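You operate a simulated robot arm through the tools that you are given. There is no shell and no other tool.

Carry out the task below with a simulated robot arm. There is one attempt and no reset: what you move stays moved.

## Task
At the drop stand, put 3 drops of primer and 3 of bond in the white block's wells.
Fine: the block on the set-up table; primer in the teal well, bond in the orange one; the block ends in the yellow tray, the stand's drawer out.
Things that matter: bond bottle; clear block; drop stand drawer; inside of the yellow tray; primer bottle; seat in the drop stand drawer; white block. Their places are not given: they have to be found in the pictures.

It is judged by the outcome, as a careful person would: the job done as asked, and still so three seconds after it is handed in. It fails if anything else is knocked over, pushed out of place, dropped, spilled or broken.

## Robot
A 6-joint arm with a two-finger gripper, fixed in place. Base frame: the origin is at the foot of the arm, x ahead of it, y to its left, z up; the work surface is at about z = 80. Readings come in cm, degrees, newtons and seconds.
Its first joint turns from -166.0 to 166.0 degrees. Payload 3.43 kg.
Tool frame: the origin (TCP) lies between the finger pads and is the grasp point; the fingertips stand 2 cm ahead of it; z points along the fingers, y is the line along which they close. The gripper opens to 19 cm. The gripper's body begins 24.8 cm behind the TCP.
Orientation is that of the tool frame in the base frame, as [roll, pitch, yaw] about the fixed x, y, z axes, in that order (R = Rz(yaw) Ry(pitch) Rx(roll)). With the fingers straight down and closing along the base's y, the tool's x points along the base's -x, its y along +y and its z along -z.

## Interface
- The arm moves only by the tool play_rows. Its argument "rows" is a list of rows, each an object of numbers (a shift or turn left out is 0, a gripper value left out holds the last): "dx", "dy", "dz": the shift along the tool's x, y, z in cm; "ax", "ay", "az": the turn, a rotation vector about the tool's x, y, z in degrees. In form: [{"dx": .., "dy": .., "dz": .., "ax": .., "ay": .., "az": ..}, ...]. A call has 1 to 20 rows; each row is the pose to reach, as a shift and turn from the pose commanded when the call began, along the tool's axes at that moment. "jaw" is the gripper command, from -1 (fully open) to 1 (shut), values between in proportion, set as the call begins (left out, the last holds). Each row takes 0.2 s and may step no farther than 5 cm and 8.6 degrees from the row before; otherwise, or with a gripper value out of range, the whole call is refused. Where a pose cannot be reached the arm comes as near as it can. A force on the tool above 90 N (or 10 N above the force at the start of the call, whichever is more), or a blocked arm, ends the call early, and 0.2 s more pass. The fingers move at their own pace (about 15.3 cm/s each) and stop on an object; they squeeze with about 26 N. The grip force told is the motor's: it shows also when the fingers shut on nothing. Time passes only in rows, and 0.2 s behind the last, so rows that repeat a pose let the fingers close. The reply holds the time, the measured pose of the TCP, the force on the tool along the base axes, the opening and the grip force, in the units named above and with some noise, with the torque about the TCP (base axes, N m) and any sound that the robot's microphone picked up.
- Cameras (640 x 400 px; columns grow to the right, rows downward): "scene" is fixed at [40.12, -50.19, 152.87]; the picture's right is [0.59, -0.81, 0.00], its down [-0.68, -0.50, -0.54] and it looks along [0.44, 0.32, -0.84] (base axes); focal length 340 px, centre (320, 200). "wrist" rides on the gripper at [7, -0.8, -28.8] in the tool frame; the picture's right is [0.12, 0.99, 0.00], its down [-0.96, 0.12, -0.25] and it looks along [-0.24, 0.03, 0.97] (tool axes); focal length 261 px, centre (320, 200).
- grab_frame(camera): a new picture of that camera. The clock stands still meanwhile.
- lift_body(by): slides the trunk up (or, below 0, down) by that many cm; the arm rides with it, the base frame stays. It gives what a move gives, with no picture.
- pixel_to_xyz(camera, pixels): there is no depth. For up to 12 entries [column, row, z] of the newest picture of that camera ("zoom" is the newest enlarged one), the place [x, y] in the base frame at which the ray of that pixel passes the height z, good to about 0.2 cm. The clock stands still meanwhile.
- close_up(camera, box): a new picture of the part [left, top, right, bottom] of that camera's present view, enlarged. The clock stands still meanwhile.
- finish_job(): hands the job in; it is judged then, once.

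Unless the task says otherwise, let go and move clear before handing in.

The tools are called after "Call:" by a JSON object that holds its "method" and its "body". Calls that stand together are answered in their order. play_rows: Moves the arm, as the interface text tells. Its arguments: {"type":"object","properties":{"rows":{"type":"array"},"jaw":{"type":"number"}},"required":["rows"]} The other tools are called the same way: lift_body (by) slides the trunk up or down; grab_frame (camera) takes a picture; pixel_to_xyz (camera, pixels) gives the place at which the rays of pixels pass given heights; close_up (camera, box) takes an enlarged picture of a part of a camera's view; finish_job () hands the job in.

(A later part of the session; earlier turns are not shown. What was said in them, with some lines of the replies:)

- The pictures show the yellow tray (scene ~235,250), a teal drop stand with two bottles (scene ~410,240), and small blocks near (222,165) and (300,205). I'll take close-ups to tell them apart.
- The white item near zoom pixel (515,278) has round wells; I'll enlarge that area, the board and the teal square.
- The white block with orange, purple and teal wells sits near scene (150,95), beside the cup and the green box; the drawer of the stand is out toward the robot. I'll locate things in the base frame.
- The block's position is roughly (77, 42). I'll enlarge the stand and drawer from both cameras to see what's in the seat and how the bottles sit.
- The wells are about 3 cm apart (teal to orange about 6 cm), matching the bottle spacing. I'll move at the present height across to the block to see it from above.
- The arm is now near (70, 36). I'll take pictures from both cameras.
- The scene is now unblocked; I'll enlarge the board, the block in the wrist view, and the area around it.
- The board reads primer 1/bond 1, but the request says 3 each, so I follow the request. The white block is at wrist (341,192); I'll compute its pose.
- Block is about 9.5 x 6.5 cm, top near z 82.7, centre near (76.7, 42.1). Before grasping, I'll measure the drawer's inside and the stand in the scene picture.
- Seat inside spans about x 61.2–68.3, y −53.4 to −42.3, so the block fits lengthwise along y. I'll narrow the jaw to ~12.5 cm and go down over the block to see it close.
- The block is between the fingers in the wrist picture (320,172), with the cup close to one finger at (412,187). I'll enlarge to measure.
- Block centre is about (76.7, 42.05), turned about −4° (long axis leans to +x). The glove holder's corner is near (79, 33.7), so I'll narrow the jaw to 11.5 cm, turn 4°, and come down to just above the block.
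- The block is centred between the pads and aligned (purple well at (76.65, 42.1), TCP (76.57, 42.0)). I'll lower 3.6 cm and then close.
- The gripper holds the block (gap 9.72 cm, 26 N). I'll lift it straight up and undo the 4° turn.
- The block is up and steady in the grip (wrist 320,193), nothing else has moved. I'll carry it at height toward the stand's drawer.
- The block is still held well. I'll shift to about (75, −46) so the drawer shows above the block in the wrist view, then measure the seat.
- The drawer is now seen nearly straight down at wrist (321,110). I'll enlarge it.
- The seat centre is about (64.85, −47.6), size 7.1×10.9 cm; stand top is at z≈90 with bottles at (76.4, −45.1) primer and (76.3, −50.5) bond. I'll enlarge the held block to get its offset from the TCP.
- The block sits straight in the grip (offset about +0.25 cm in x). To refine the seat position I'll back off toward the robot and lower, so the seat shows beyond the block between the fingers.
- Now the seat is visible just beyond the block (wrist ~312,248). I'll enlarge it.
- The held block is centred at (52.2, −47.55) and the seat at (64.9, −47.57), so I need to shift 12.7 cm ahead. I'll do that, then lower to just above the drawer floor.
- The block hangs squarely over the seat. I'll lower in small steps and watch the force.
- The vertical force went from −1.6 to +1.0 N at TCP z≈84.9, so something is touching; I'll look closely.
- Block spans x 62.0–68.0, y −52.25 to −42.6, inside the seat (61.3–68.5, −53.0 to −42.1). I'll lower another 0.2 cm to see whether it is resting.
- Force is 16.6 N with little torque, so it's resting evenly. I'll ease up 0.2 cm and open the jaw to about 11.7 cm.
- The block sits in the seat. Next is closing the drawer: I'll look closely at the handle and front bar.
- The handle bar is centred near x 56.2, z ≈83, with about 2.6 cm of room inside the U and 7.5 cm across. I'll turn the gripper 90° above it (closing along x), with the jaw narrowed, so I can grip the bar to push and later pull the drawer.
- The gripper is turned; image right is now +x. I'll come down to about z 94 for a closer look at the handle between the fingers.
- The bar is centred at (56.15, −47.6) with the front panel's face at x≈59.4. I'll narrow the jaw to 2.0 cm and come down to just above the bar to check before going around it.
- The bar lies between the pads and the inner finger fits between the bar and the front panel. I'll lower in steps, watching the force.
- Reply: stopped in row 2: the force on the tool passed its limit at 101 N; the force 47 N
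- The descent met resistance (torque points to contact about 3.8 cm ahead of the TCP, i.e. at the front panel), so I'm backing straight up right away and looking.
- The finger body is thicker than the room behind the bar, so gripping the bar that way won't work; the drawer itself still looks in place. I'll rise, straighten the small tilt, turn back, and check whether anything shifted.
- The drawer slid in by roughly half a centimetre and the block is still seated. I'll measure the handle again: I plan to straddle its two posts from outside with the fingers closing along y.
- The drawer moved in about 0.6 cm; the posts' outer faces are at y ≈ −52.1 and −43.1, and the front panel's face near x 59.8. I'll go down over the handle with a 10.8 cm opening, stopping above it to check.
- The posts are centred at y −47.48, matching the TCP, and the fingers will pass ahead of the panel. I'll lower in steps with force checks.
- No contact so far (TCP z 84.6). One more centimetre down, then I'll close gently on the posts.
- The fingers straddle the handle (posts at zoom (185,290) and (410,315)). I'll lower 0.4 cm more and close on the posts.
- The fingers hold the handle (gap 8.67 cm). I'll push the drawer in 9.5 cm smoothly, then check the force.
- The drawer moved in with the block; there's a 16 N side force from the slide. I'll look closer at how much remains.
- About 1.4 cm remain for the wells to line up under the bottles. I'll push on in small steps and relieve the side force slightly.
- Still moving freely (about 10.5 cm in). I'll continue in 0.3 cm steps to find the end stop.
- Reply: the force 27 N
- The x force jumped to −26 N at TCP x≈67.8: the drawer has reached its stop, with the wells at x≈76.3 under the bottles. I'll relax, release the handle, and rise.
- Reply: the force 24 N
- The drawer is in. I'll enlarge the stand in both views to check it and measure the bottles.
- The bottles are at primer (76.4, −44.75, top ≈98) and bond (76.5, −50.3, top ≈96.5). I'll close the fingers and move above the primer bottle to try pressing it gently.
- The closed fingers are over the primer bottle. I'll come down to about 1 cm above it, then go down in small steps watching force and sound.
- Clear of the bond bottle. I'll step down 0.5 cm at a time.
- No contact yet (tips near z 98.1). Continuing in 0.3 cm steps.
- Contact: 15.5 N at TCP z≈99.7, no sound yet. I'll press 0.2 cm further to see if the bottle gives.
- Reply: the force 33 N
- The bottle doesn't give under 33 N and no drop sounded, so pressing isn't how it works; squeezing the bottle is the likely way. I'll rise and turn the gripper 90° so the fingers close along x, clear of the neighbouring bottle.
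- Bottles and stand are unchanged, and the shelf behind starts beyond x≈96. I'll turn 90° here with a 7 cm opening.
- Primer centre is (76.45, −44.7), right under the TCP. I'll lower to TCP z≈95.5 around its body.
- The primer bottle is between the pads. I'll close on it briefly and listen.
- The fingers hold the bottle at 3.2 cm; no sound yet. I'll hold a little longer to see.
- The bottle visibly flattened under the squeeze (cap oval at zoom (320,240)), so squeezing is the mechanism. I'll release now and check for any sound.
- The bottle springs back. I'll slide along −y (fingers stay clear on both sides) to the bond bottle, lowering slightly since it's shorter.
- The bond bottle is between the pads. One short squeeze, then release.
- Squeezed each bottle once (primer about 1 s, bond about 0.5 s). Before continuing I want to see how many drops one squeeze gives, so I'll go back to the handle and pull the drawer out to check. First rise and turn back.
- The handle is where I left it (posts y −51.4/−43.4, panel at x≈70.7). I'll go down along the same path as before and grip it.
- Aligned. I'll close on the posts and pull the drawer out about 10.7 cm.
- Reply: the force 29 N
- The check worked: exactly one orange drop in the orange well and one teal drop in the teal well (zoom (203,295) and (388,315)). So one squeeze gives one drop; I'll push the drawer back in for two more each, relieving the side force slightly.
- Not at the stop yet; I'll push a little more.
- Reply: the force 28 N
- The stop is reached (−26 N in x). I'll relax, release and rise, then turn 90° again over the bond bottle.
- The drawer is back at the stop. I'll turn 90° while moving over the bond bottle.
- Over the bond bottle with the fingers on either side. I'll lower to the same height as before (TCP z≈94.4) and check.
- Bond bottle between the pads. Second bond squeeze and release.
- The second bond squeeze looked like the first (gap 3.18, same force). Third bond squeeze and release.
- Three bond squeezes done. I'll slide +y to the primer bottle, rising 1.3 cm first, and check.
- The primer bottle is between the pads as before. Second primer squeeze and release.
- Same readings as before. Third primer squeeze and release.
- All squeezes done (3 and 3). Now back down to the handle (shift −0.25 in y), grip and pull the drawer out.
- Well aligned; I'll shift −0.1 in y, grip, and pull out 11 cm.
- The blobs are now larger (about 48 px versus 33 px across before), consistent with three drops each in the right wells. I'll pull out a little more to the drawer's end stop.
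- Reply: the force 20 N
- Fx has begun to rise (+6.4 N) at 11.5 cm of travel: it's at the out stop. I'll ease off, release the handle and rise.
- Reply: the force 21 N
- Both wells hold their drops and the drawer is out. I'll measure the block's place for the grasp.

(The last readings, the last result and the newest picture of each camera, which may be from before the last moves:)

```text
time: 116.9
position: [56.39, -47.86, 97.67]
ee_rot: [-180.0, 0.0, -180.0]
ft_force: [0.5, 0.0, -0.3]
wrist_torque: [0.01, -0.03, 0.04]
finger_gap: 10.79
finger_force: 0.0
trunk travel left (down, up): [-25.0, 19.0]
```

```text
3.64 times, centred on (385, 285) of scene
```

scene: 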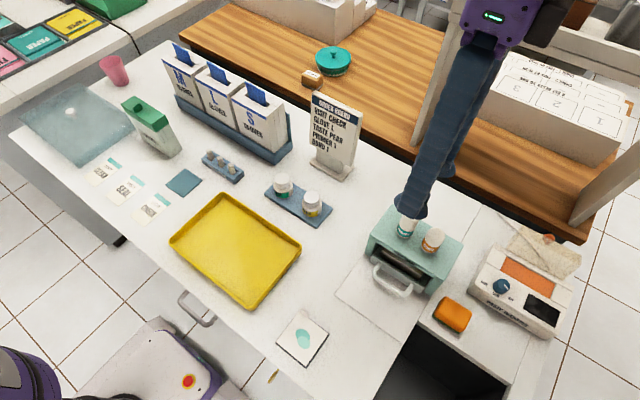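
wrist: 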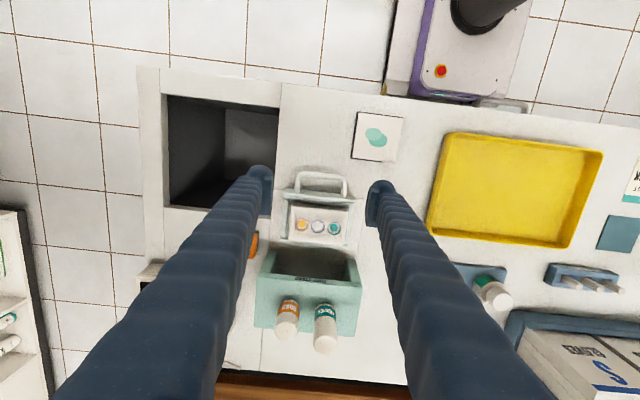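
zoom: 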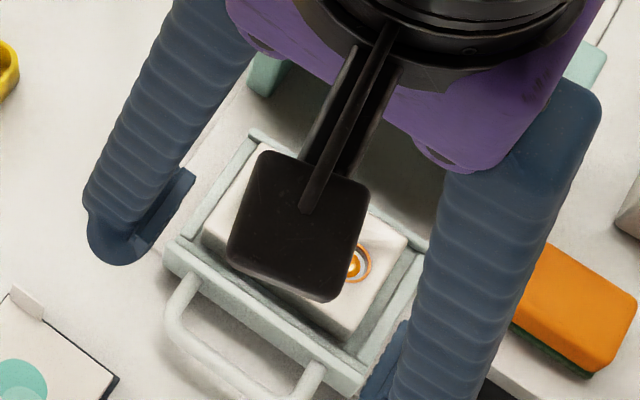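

The block centre is at about (64.9, −47.27), straight. I'll move over it with an 11.4 cm opening and come down to just above.

Call:
{"method": "play_rows", "body": {"rows": [{"dx": -2.5, "dy": 0.1}, {"dx": -5.5, "dy": 0.2}, {"dx": -8, "dy": 0.3}, {"dx": -8.5, "dy": 0.3}, {"dx": -8.5, "dy": 0.3, "dz": 3}, {"dx": -8.5, "dy": 0.3, "dz": 6}, {"dx": -8.5, "dy": 0.3, "dz": 8.5}, {"dx": -8.5, "dy": 0.3, "dz": 8.5}], "jaw": -0.2}}

Call:
{"method": "grab_frame", "body": {"camera": "wrist"}}

Call:
{"method": "close_up", "body": {"camera": "wrist", "box": [250, 140, 390, 240]}}

```text
time: 118.7
position: [64.95, -47.48, 89.16]
ee_rot: [-180.0, 0.0, 180.0]
ft_force: [-0.3, 0.9, 0.5]
wrist_torque: [0.04, 0.02, 0.01]
finger_gap: 11.38
finger_force: 0.0
trunk travel left (down, up): [-25.0, 19.0]
```

```text
taken
```

wrist: 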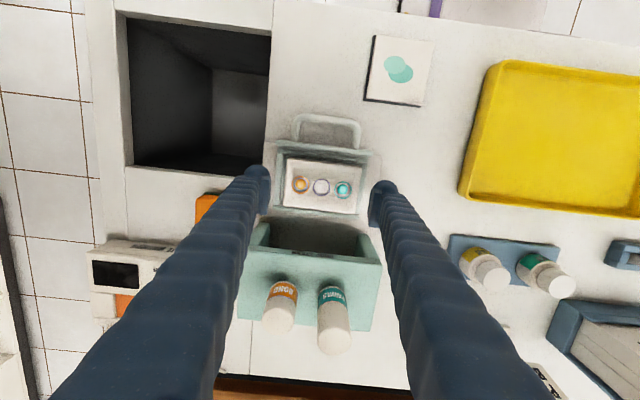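

```text
4.00 times, centred on (320, 190) of wrist
```

zoom: 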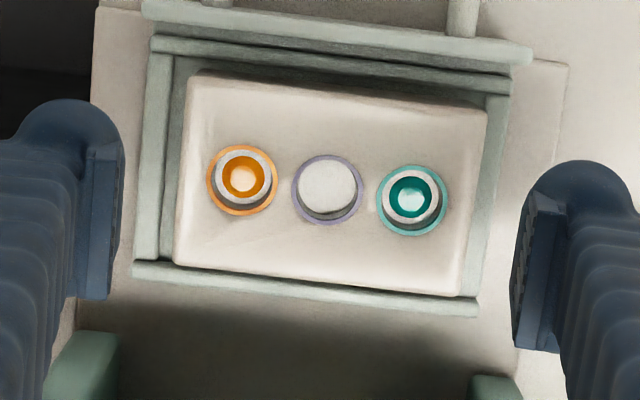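

Call:
{"method": "pixel_to_xyz", "body": {"camera": "zoom", "pixels": [[242, 180, 84], [327, 190, 84], [413, 200, 84], [190, 80, 84], [487, 118, 84], [175, 262, 84], [462, 295, 84]]}}

```text
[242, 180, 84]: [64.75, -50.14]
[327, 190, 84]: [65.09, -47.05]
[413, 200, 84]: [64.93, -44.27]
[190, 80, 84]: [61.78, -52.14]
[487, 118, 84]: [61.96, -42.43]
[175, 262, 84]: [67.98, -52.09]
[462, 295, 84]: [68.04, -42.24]
```

The block's centre is (64.95, −47.2); I'll shift +0.2 in y and lower in two steps to TCP z≈84.95, checking the force.

Call:
{"method": "play_rows", "body": {"rows": [{"dy": 0.2, "dz": 1.5}, {"dy": 0.2, "dz": 3}, {"dy": 0.2, "dz": 3}]}}

Call:
{"method": "play_rows", "body": {"rows": [{"dz": 0.5}, {"dz": 1.0}, {"dz": 1.0}]}}

Call:
{"method": "close_up", "body": {"camera": "wrist", "box": [250, 140, 390, 240]}}

```text
time: 119.5
position: [65.04, -47.24, 85.9]
ee_rot: [180.0, 0.0, 180.0]
ft_force: [0.0, 0.0, -0.7]
wrist_torque: [0.01, 0.0, 0.01]
finger_gap: 11.41
finger_force: 0.0
trunk travel left (down, up): [-25.0, 19.0]
```

```text
time: 120.3
position: [64.87, -47.14, 85.04]
ee_rot: [179.9, 0.1, -180.0]
ft_force: [0.6, 0.4, -0.6]
wrist_torque: [-0.02, 0.0, 0.0]
finger_gap: 11.4
finger_force: 0.2
trunk travel left (down, up): [-25.0, 19.0]
```

```text
4.00 times, centred on (320, 190) of wrist
```

zoom: 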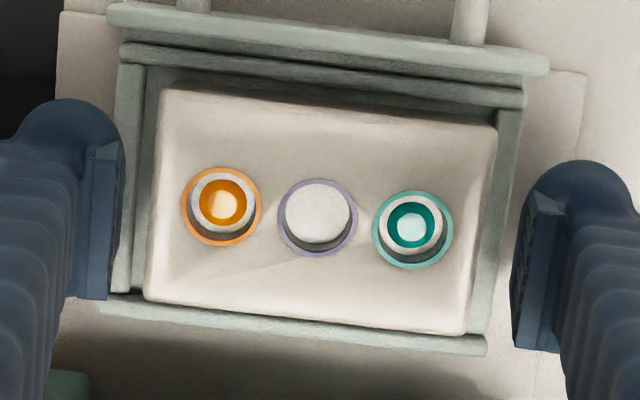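

No contact, block centred between the pads. Closing on it now.

Call:
{"method": "play_rows", "body": {"rows": [{"dz": 0}, {"dz": 0}, {"dz": 0}, {"dz": 0}], "jaw": 0.3}}

Call:
{"method": "close_up", "body": {"camera": "wrist", "box": [250, 140, 390, 240]}}

```text
time: 121.3
position: [65.11, -47.24, 85.57]
ee_rot: [-179.8, 0.2, 180.0]
ft_force: [12.1, 1.3, 37.9]
wrist_torque: [-0.34, 0.02, -0.13]
finger_gap: 9.11
finger_force: 25.7
trunk travel left (down, up): [-25.0, 19.0]
```

```text
4.00 times, centred on (320, 190) of wrist
```

zoom: 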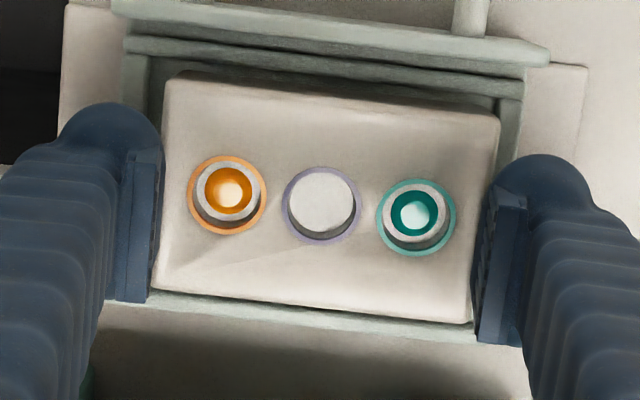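

The gap closed only to 9.11 cm with 38 N upward: the fingertips rode onto the block's rounded top edge, so the grip is too high. I'll open again right away.

Call:
{"method": "play_rows", "body": {"rows": [{"dz": 0}, {"dz": 0}, {"dz": 0}], "jaw": -0.2}}

Call:
{"method": "grab_frame", "body": {"camera": "wrist"}}

Call:
{"method": "close_up", "body": {"camera": "wrist", "box": [250, 140, 390, 240]}}

Call:
{"method": "close_up", "body": {"camera": "scene", "box": [330, 250, 430, 340]}}

```text
time: 122.1
position: [64.97, -47.06, 85.22]
ee_rot: [180.0, 0.0, 179.9]
ft_force: [-0.6, -0.5, 0.2]
wrist_torque: [0.03, -0.05, -0.02]
finger_gap: 11.4
finger_force: 0.1
trunk travel left (down, up): [-25.0, 19.0]
```

```text
taken
```

wrist: 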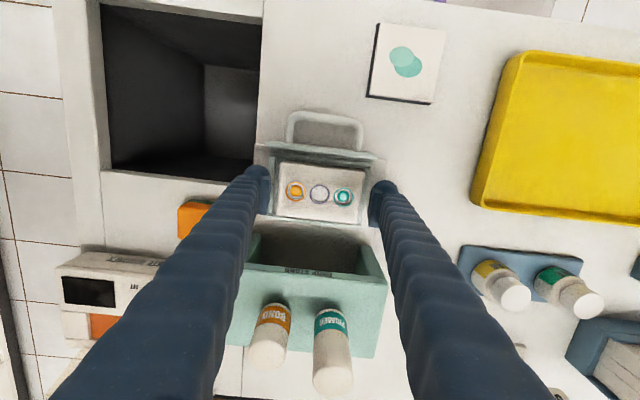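

```text
4.00 times, centred on (320, 190) of wrist
```

zoom: 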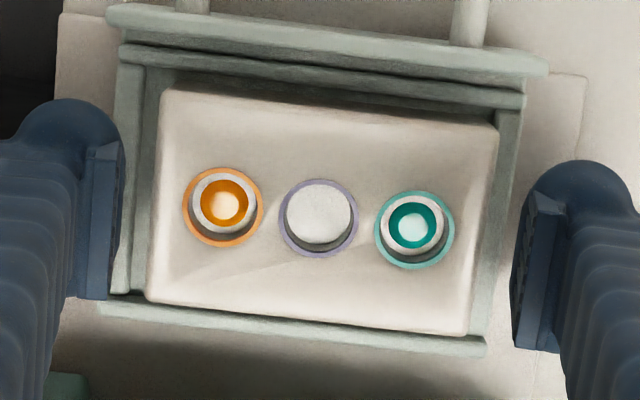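

```text
4.44 times, centred on (380, 295) of scene
```

zoom: 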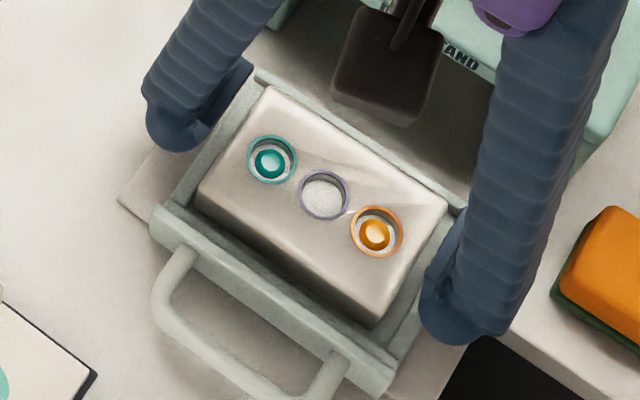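

Drops and block are undisturbed. I'll lower in small steps until the fingertips just touch the side rails, to grip the block as low as possible.

Call:
{"method": "play_rows", "body": {"rows": [{"dz": 0.2}, {"dz": 0.2}]}}

Call:
{"method": "play_rows", "body": {"rows": [{"dz": 0.1}, {"dz": 0.1}]}}

```text
time: 122.7
position: [64.98, -47.07, 85.02]
ee_rot: [-179.9, 0.0, 180.0]
ft_force: [0.6, -0.4, -0.6]
wrist_torque: [-0.02, 0.0, 0.0]
finger_gap: 11.42
finger_force: 0.1
trunk travel left (down, up): [-25.0, 19.0]
```

```text
time: 123.3
position: [65.01, -47.14, 84.84]
ee_rot: [-180.0, 0.0, -180.0]
ft_force: [-0.2, -0.4, 0.2]
wrist_torque: [-0.02, 0.01, -0.02]
finger_gap: 11.41
finger_force: 0.1
trunk travel left (down, up): [-25.0, 19.0]
```

Still free at 84.84. Continuing down in 0.15 cm steps.

Call:
{"method": "play_rows", "body": {"rows": [{"dz": 0.15}, {"dz": 0.15}]}}

Call:
{"method": "play_rows", "body": {"rows": [{"dz": 0.15}, {"dz": 0.15}]}}

```text
time: 123.9
position: [64.96, -47.15, 84.45]
ee_rot: [180.0, 0.0, -180.0]
ft_force: [0.0, 0.1, -0.8]
wrist_torque: [0.0, 0.05, 0.04]
finger_gap: 11.4
finger_force: 0.1
trunk travel left (down, up): [-25.0, 19.0]
```

```text
time: 124.5
position: [64.9, -47.05, 84.47]
ee_rot: [-179.9, 0.0, -180.0]
ft_force: [0.0, -0.2, -0.2]
wrist_torque: [-0.04, -0.02, -0.02]
finger_gap: 11.38
finger_force: 0.1
trunk travel left (down, up): [-25.0, 19.0]
```

No contact yet at 84.45, so the rails are lower than I assumed. I'll go a bit lower still for a firmer hold.

Call:
{"method": "play_rows", "body": {"rows": [{"dz": 0.15}, {"dz": 0.15}]}}

Call:
{"method": "play_rows", "body": {"rows": [{"dz": 0.15}, {"dz": 0.15}]}}

```text
time: 125.1
position: [65.03, -47.06, 84.24]
ee_rot: [-179.9, 0.0, -180.0]
ft_force: [0.3, 0.3, -0.5]
wrist_torque: [-0.04, 0.02, -0.03]
finger_gap: 11.41
finger_force: 0.1
trunk travel left (down, up): [-25.0, 19.0]
```

```text
time: 125.7
position: [64.97, -46.97, 84.26]
ee_rot: [180.0, 0.0, 180.0]
ft_force: [0.2, 0.6, 0.1]
wrist_torque: [-0.02, -0.01, 0.02]
finger_gap: 11.4
finger_force: 0.0
trunk travel left (down, up): [-25.0, 19.0]
```

Still clear of the rails. Now I'll close on the block.

Call:
{"method": "play_rows", "body": {"rows": [{"dz": 0}, {"dz": 0}, {"dz": 0}, {"dz": 0}], "jaw": 0.3}}

Call:
{"method": "close_up", "body": {"camera": "wrist", "box": [250, 140, 390, 240]}}

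```text
time: 126.7
position: [65.13, -47.04, 84.15]
ee_rot: [180.0, 0.0, 179.9]
ft_force: [-0.1, -0.9, -0.5]
wrist_torque: [-0.13, 0.0, -0.01]
finger_gap: 9.74
finger_force: 25.7
trunk travel left (down, up): [-25.0, 19.0]
```

```text
4.00 times, centred on (320, 190) of wrist
```

zoom: 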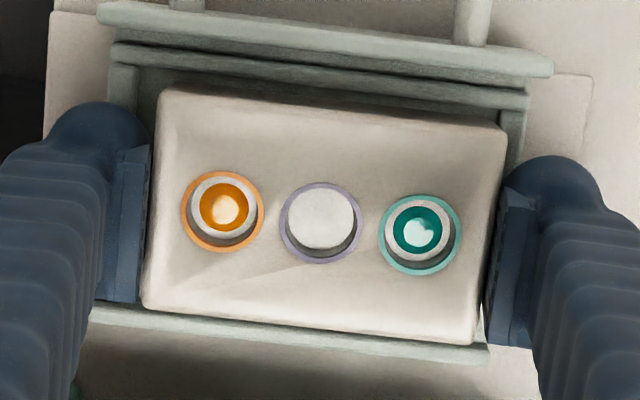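

Firm grip now (gap 9.74 cm, no upward force). I'll lift slowly and straight.

Call:
{"method": "play_rows", "body": {"rows": [{"dz": -0.3}, {"dz": -0.9}, {"dz": -1.8}, {"dz": -3}, {"dz": -4.5}, {"dz": -6.5}, {"dz": -9}, {"dz": -11.5}, {"dz": -14}, {"dz": -16}, {"dz": -17.5}, {"dz": -18}, {"dz": -18}]}}

Call:
{"method": "grab_frame", "body": {"camera": "wrist"}}

Call:
{"method": "close_up", "body": {"camera": "wrist", "box": [250, 90, 390, 250]}}

Call:
{"method": "grab_frame", "body": {"camera": "scene"}}

```text
time: 129.5
position: [65.03, -47.23, 102.04]
ee_rot: [180.0, -0.1, -180.0]
ft_force: [-0.2, 0.2, -1.3]
wrist_torque: [-0.02, -0.01, -0.01]
finger_gap: 9.74
finger_force: 25.9
trunk travel left (down, up): [-25.0, 19.0]
```

```text
taken
```

wrist: 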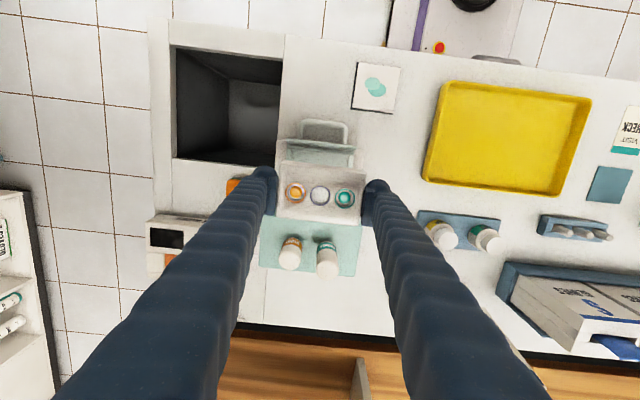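

```text
2.50 times, centred on (320, 170) of wrist
```

zoom: 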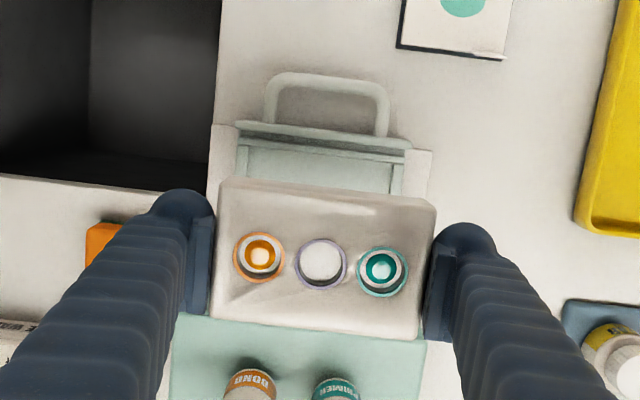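

```text
taken
```

scene: 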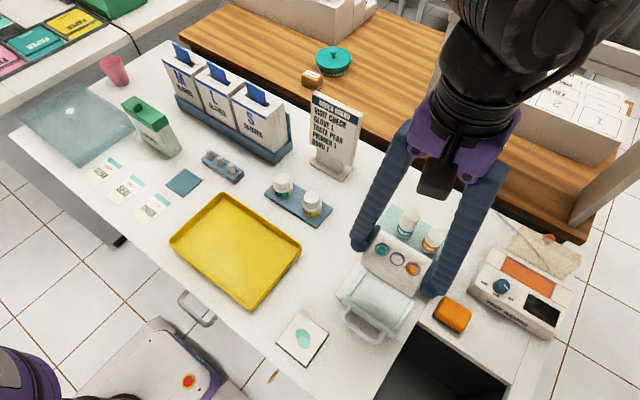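

The block is lifted cleanly with its drops, and the drawer stayed out. Now I'll measure the tray.

Call:
{"method": "close_up", "body": {"camera": "scene", "box": [160, 180, 310, 320]}}

Call:
{"method": "pixel_to_xyz", "body": {"camera": "scene", "pixels": [[222, 195, 82], [300, 245, 82], [250, 305, 82], [171, 240, 82], [224, 204, 80.5], [289, 247, 80.5], [248, 296, 80.5], [183, 241, 80.5]]}}

Call:
{"method": "pixel_to_xyz", "body": {"camera": "wrist", "pixels": [[440, 82, 82], [592, 97, 82], [561, 195, 82], [422, 182, 82], [446, 88, 80.5], [581, 102, 80.5], [553, 190, 80.5], [430, 178, 80.5]]}}

```text
2.86 times, centred on (235, 250) of scene
```

zoom: 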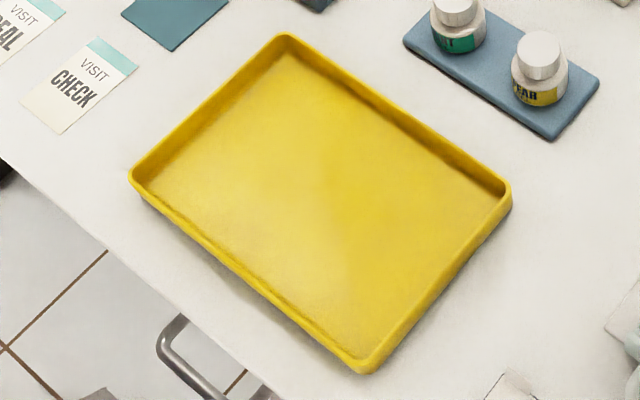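

```text
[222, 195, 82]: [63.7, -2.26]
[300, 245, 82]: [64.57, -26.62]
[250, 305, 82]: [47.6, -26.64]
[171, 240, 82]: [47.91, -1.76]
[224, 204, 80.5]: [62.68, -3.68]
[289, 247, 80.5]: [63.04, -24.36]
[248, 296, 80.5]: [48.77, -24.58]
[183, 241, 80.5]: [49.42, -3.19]
```

```text
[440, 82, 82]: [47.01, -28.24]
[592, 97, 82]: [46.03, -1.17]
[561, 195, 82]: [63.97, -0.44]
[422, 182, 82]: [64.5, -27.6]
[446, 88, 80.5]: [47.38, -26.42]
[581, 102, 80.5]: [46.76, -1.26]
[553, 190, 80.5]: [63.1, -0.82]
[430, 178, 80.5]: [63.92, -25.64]
```

The tray's inside spans about x 48–63.5, y −25.5 to −2; centre (56, −14). I'll carry the block there smoothly at this height.

Call:
{"method": "play_rows", "body": {"rows": [{"dx": 0.2, "dy": 0.8}, {"dx": 0.6, "dy": 2.2}, {"dx": 1.2, "dy": 4.4}, {"dx": 2, "dy": 7.2}, {"dx": 2.8, "dy": 10.4}, {"dx": 3.7, "dy": 13.6}, {"dx": 4.6, "dy": 16.8}, {"dx": 5.4, "dy": 20}, {"dx": 6.3, "dy": 23.2}, {"dx": 7.2, "dy": 26.4}, {"dx": 8, "dy": 29.2}, {"dx": 8.5, "dy": 31.4}, {"dx": 8.8, "dy": 32.7}, {"dx": 9, "dy": 33.2}, {"dx": 9, "dy": 33.2}]}}

Call:
{"method": "grab_frame", "body": {"camera": "wrist"}}

Call:
{"method": "grab_frame", "body": {"camera": "scene"}}

```text
time: 132.7
position: [55.99, -13.9, 101.98]
ee_rot: [-180.0, 0.0, -179.9]
ft_force: [0.5, 0.5, -0.7]
wrist_torque: [0.0, 0.01, -0.01]
finger_gap: 9.74
finger_force: 25.6
trunk travel left (down, up): [-25.0, 19.0]
```

```text
taken
```

wrist: 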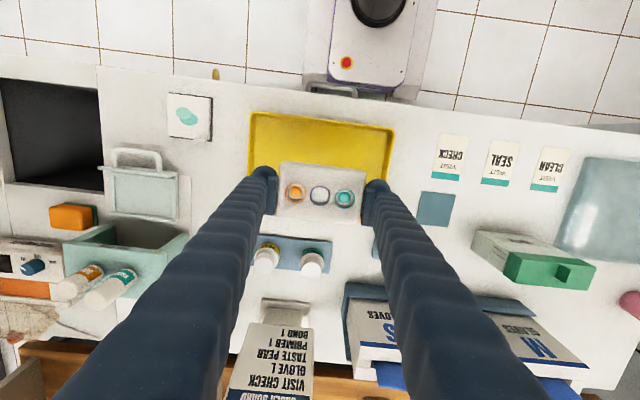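

```text
taken
```

scene: 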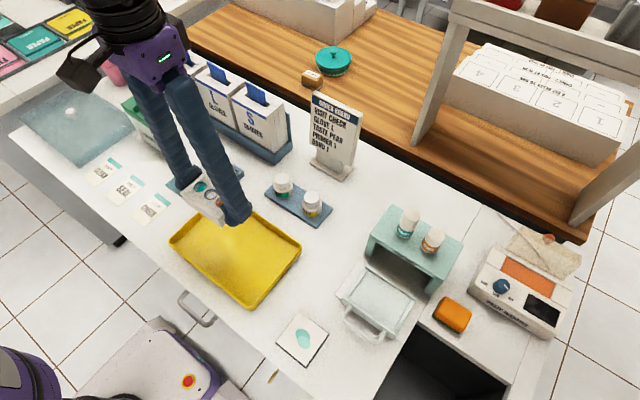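

Over the tray's middle with the block level. I'll lower to about 2 cm above the expected contact.

Call:
{"method": "play_rows", "body": {"rows": [{"dz": 1}, {"dz": 3}, {"dz": 6}, {"dz": 9}, {"dz": 12}, {"dz": 14.5}, {"dz": 16}, {"dz": 16.5}, {"dz": 16.5}]}}

Call:
{"method": "grab_frame", "body": {"camera": "wrist"}}

Call:
{"method": "close_up", "body": {"camera": "scene", "box": [150, 170, 320, 320]}}

```text
time: 134.7
position: [55.93, -14.14, 85.67]
ee_rot: [180.0, 0.0, 180.0]
ft_force: [-0.2, 0.2, -1.6]
wrist_torque: [0.0, 0.0, 0.01]
finger_gap: 9.74
finger_force: 25.6
trunk travel left (down, up): [-25.0, 19.0]
```

```text
taken
```

wrist: 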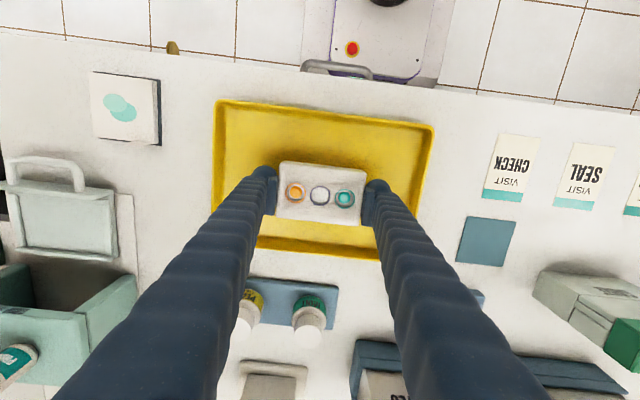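

```text
2.67 times, centred on (235, 245) of scene
```

zoom: 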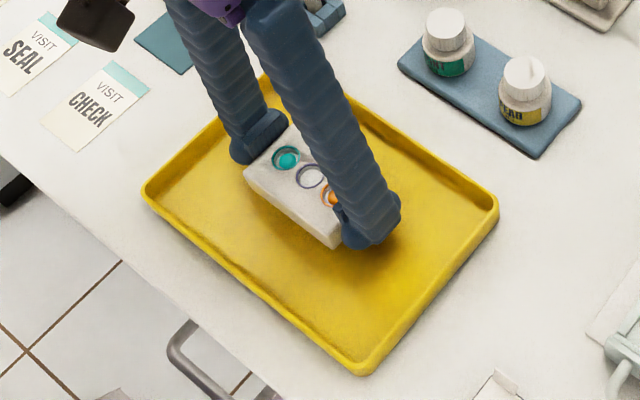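

The block is inside the tray's outline. I'll lower in small steps until it rests.

Call:
{"method": "play_rows", "body": {"rows": [{"dz": 0.6}, {"dz": 1.2}, {"dz": 1.2}]}}

Call:
{"method": "play_rows", "body": {"rows": [{"dz": 0.3}, {"dz": 0.3}]}}

Call:
{"method": "play_rows", "body": {"rows": [{"dz": 0.2}, {"dz": 0.2}]}}

```text
time: 135.5
position: [56.23, -13.93, 84.44]
ee_rot: [-179.9, 0.0, 180.0]
ft_force: [1.0, 0.7, -2.2]
wrist_torque: [-0.02, -0.04, 0.0]
finger_gap: 9.72
finger_force: 26.1
trunk travel left (down, up): [-25.0, 19.0]
```

```text
time: 136.1
position: [56.02, -14.1, 84.08]
ee_rot: [-180.0, 0.0, -179.9]
ft_force: [-0.5, 0.8, -1.7]
wrist_torque: [0.03, 0.01, 0.0]
finger_gap: 9.7
finger_force: 25.2
trunk travel left (down, up): [-25.0, 19.0]
```

```text
time: 136.7
position: [55.88, -13.99, 83.89]
ee_rot: [-179.9, -0.1, 180.0]
ft_force: [-0.4, -0.1, -2.4]
wrist_torque: [0.0, 0.01, 0.01]
finger_gap: 9.73
finger_force: 26.2
trunk travel left (down, up): [-25.0, 19.0]
```

Call:
{"method": "play_rows", "body": {"rows": [{"dz": 0.2}, {"dz": 0.2}]}}

Call:
{"method": "play_rows", "body": {"rows": [{"dz": 0.15}, {"dz": 0.15}]}}

```text
time: 137.3
position: [55.95, -13.91, 83.68]
ee_rot: [-180.0, 0.0, 180.0]
ft_force: [0.4, -0.1, -1.8]
wrist_torque: [-0.01, 0.03, 0.01]
finger_gap: 9.74
finger_force: 26.0
trunk travel left (down, up): [-25.0, 19.0]
```

```text
time: 137.9
position: [55.92, -13.97, 83.45]
ee_rot: [-180.0, -0.1, 180.0]
ft_force: [-0.6, -0.5, -2.4]
wrist_torque: [-0.03, -0.01, 0.03]
finger_gap: 9.74
finger_force: 26.0
trunk travel left (down, up): [-25.0, 19.0]
```

The force is still just the block's weight at TCP z≈83.45. I'll keep stepping down 0.15 cm at a time.

Call:
{"method": "play_rows", "body": {"rows": [{"dz": 0.15}, {"dz": 0.15}]}}

Call:
{"method": "play_rows", "body": {"rows": [{"dz": 0.15}, {"dz": 0.15}]}}

```text
time: 138.5
position: [55.97, -14.06, 83.36]
ee_rot: [180.0, -0.1, -179.9]
ft_force: [0.8, -0.9, -2.7]
wrist_torque: [-0.02, 0.01, -0.01]
finger_gap: 9.71
finger_force: 25.6
trunk travel left (down, up): [-25.0, 19.0]
```

```text
time: 139.1
position: [55.86, -14.02, 83.05]
ee_rot: [179.9, 0.0, -179.9]
ft_force: [-0.6, 0.7, 0.6]
wrist_torque: [-0.05, 0.04, -0.03]
finger_gap: 9.76
finger_force: 26.0
trunk travel left (down, up): [-25.0, 19.0]
```

The force changed from −2 to +0.6 N: the block rests on the tray floor. I'll open the jaw to 11.7 cm and check.

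Call:
{"method": "play_rows", "body": {"rows": [{"dz": 0}, {"dz": 0}, {"dz": 0}], "jaw": -0.2316}}

Call:
{"method": "close_up", "body": {"camera": "wrist", "box": [230, 110, 410, 260]}}

Call:
{"method": "close_up", "body": {"camera": "scene", "box": [150, 170, 320, 320]}}

```text
time: 139.9
position: [55.9, -14.02, 83.07]
ee_rot: [179.9, 0.0, -179.9]
ft_force: [-0.2, -1.0, 0.3]
wrist_torque: [0.01, -0.01, -0.01]
finger_gap: 11.71
finger_force: 0.0
trunk travel left (down, up): [-25.0, 19.0]
```

```text
2.67 times, centred on (320, 185) of wrist
```

zoom: 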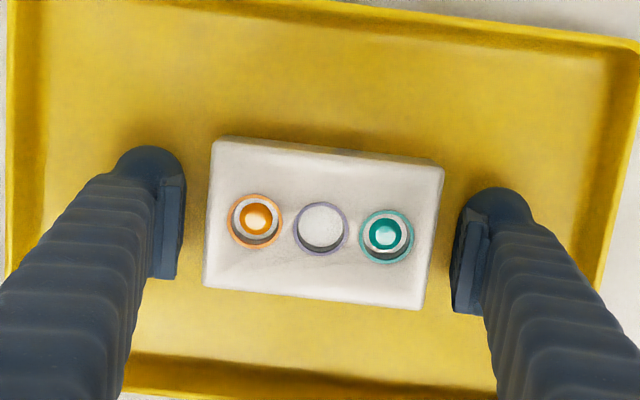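

```text
2.67 times, centred on (235, 245) of scene
```

zoom: 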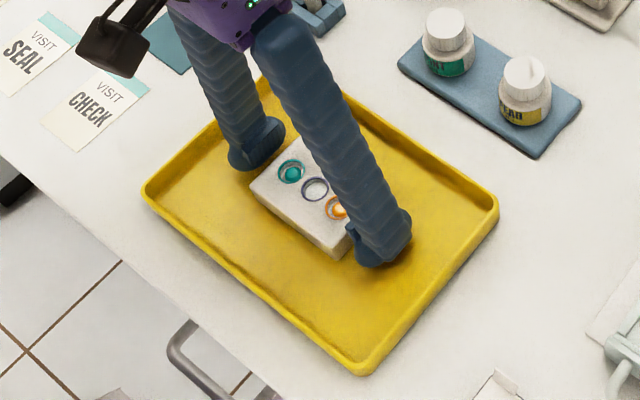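

The block rests flat in the tray with both wells intact. I'll rise straight up and move clear.

Call:
{"method": "play_rows", "body": {"rows": [{"dz": -0.5}, {"dz": -2}, {"dz": -5}, {"dz": -9}, {"dz": -13.5}, {"dz": -18}, {"dz": -22.5}, {"dz": -27}, {"dz": -31}, {"dz": -33}, {"dz": -33}]}}

Call:
{"method": "grab_frame", "body": {"camera": "wrist"}}

Call:
{"method": "grab_frame", "body": {"camera": "scene"}}

Call:
{"method": "close_up", "body": {"camera": "wrist", "box": [270, 120, 370, 210]}}

```text
time: 142.3
position: [55.89, -13.72, 116.33]
ee_rot: [180.0, -0.2, 179.9]
ft_force: [0.5, -0.3, -0.4]
wrist_torque: [0.03, 0.0, -0.03]
finger_gap: 11.71
finger_force: 0.1
trunk travel left (down, up): [-25.0, 19.0]
```

```text
taken
```

wrist: 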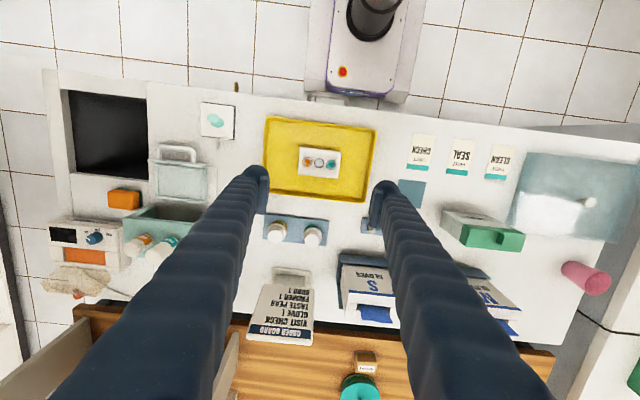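

```text
taken
```

scene: 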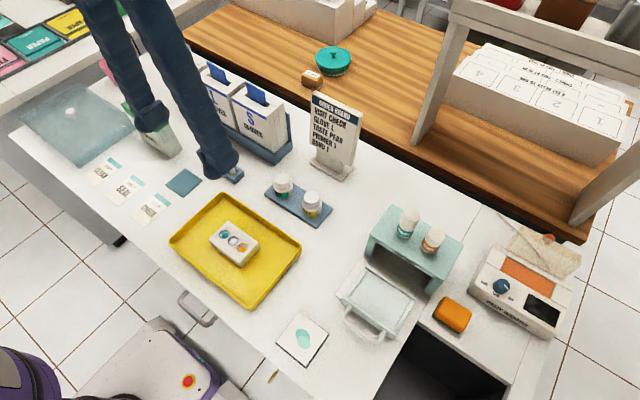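

```text
4.44 times, centred on (320, 165) of wrist
```

zoom: 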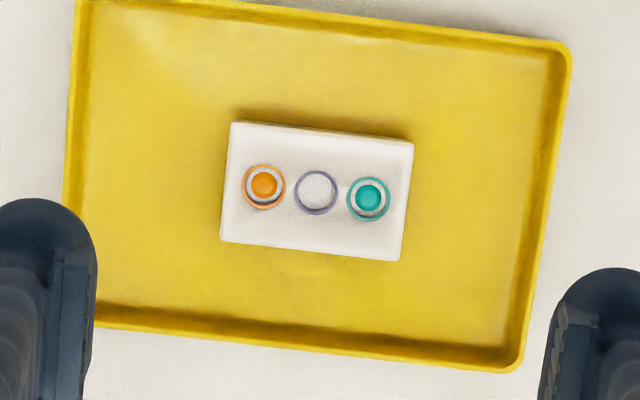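

The block is in the tray, the drawer is out, and everything else looks in place. I'll take a close look at the wells and the surrounding objects before handing in.

Call:
{"method": "close_up", "body": {"camera": "wrist", "box": [296, 145, 344, 180]}}

Call:
{"method": "close_up", "body": {"camera": "scene", "box": [205, 215, 265, 270]}}

Call:
{"method": "close_up", "body": {"camera": "scene", "box": [330, 195, 480, 350]}}

Call:
{"method": "close_up", "body": {"camera": "wrist", "box": [400, 120, 640, 330]}}

```text
11.43 times, centred on (320, 162) of wrist
```

zoom: 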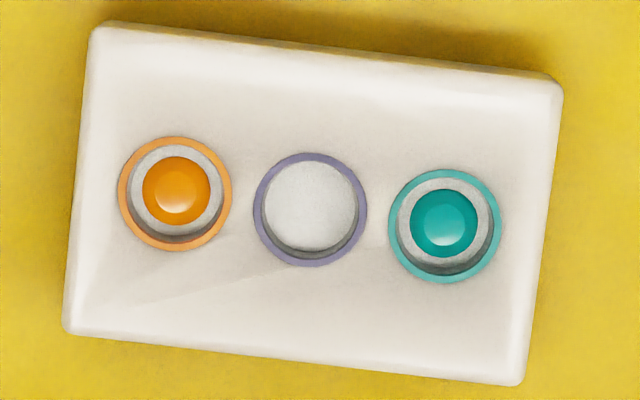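

```text
7.27 times, centred on (235, 242) of scene
```

zoom: 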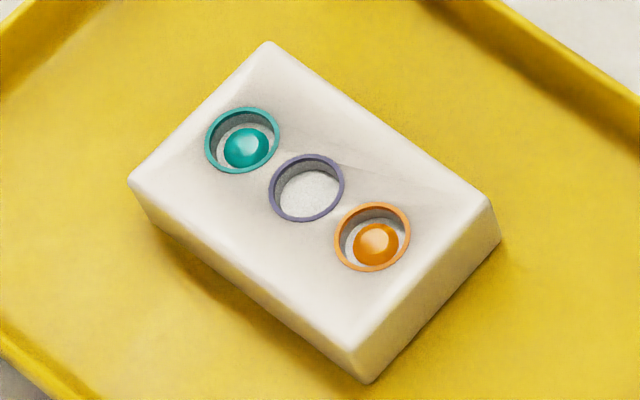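

```text
2.58 times, centred on (405, 272) of scene
```

zoom: 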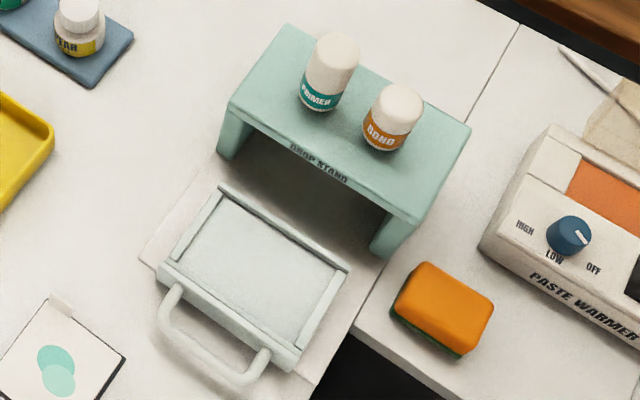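

```text
1.90 times, centred on (520, 225) of wrist
```

zoom: 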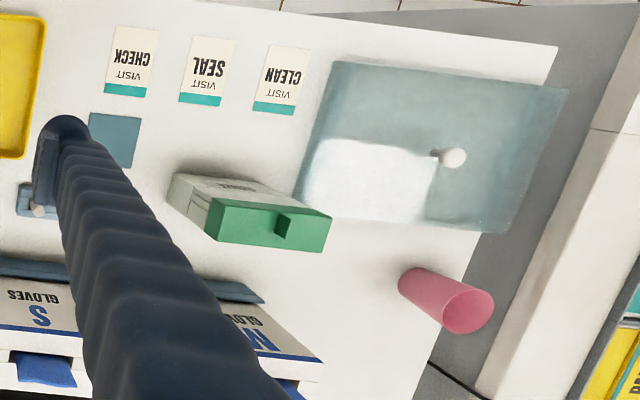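

The close-ups show the block flat in the tray with equal teal and orange drops in the right wells and the middle well empty. The drawer is out, both bottles are upright on the stand, and nothing else has moved. The gripper is open and clear, so I'm handing in.

Call:
{"method": "finish_job", "body": {}}

```text
The job is handed in.
```

The white block is in the yellow tray, with primer in the teal well and bond in the orange well. The stand's drawer is out and the arm is clear.

- **Drop count:** I squeezed each bottle three times. After the first squeeze of each, I pulled the drawer out and saw exactly one drop in each well. After the last squeezes the two drops were equal in size and clearly bigger than before. I judge that as three each, but I couldn't count drops two and three separately, and the growth in size alone doesn't rule out two.
- **Board:** the order board says 1 primer and 1 bond. I followed your request for 3 and 3.
- **Bumps along the way:**
  - My first try at the drawer handle hit the drawer's front panel at about 100 N and pushed the drawer in roughly half a centimetre. Nothing looked damaged.
  - I also pressed the primer bottle from above at about 33 N before finding that it needs squeezing. It didn't move, and no drop was seen from the press.
- **Clear block:** I never located it in the pictures and didn't need it. Nothing else looked moved or knocked over.
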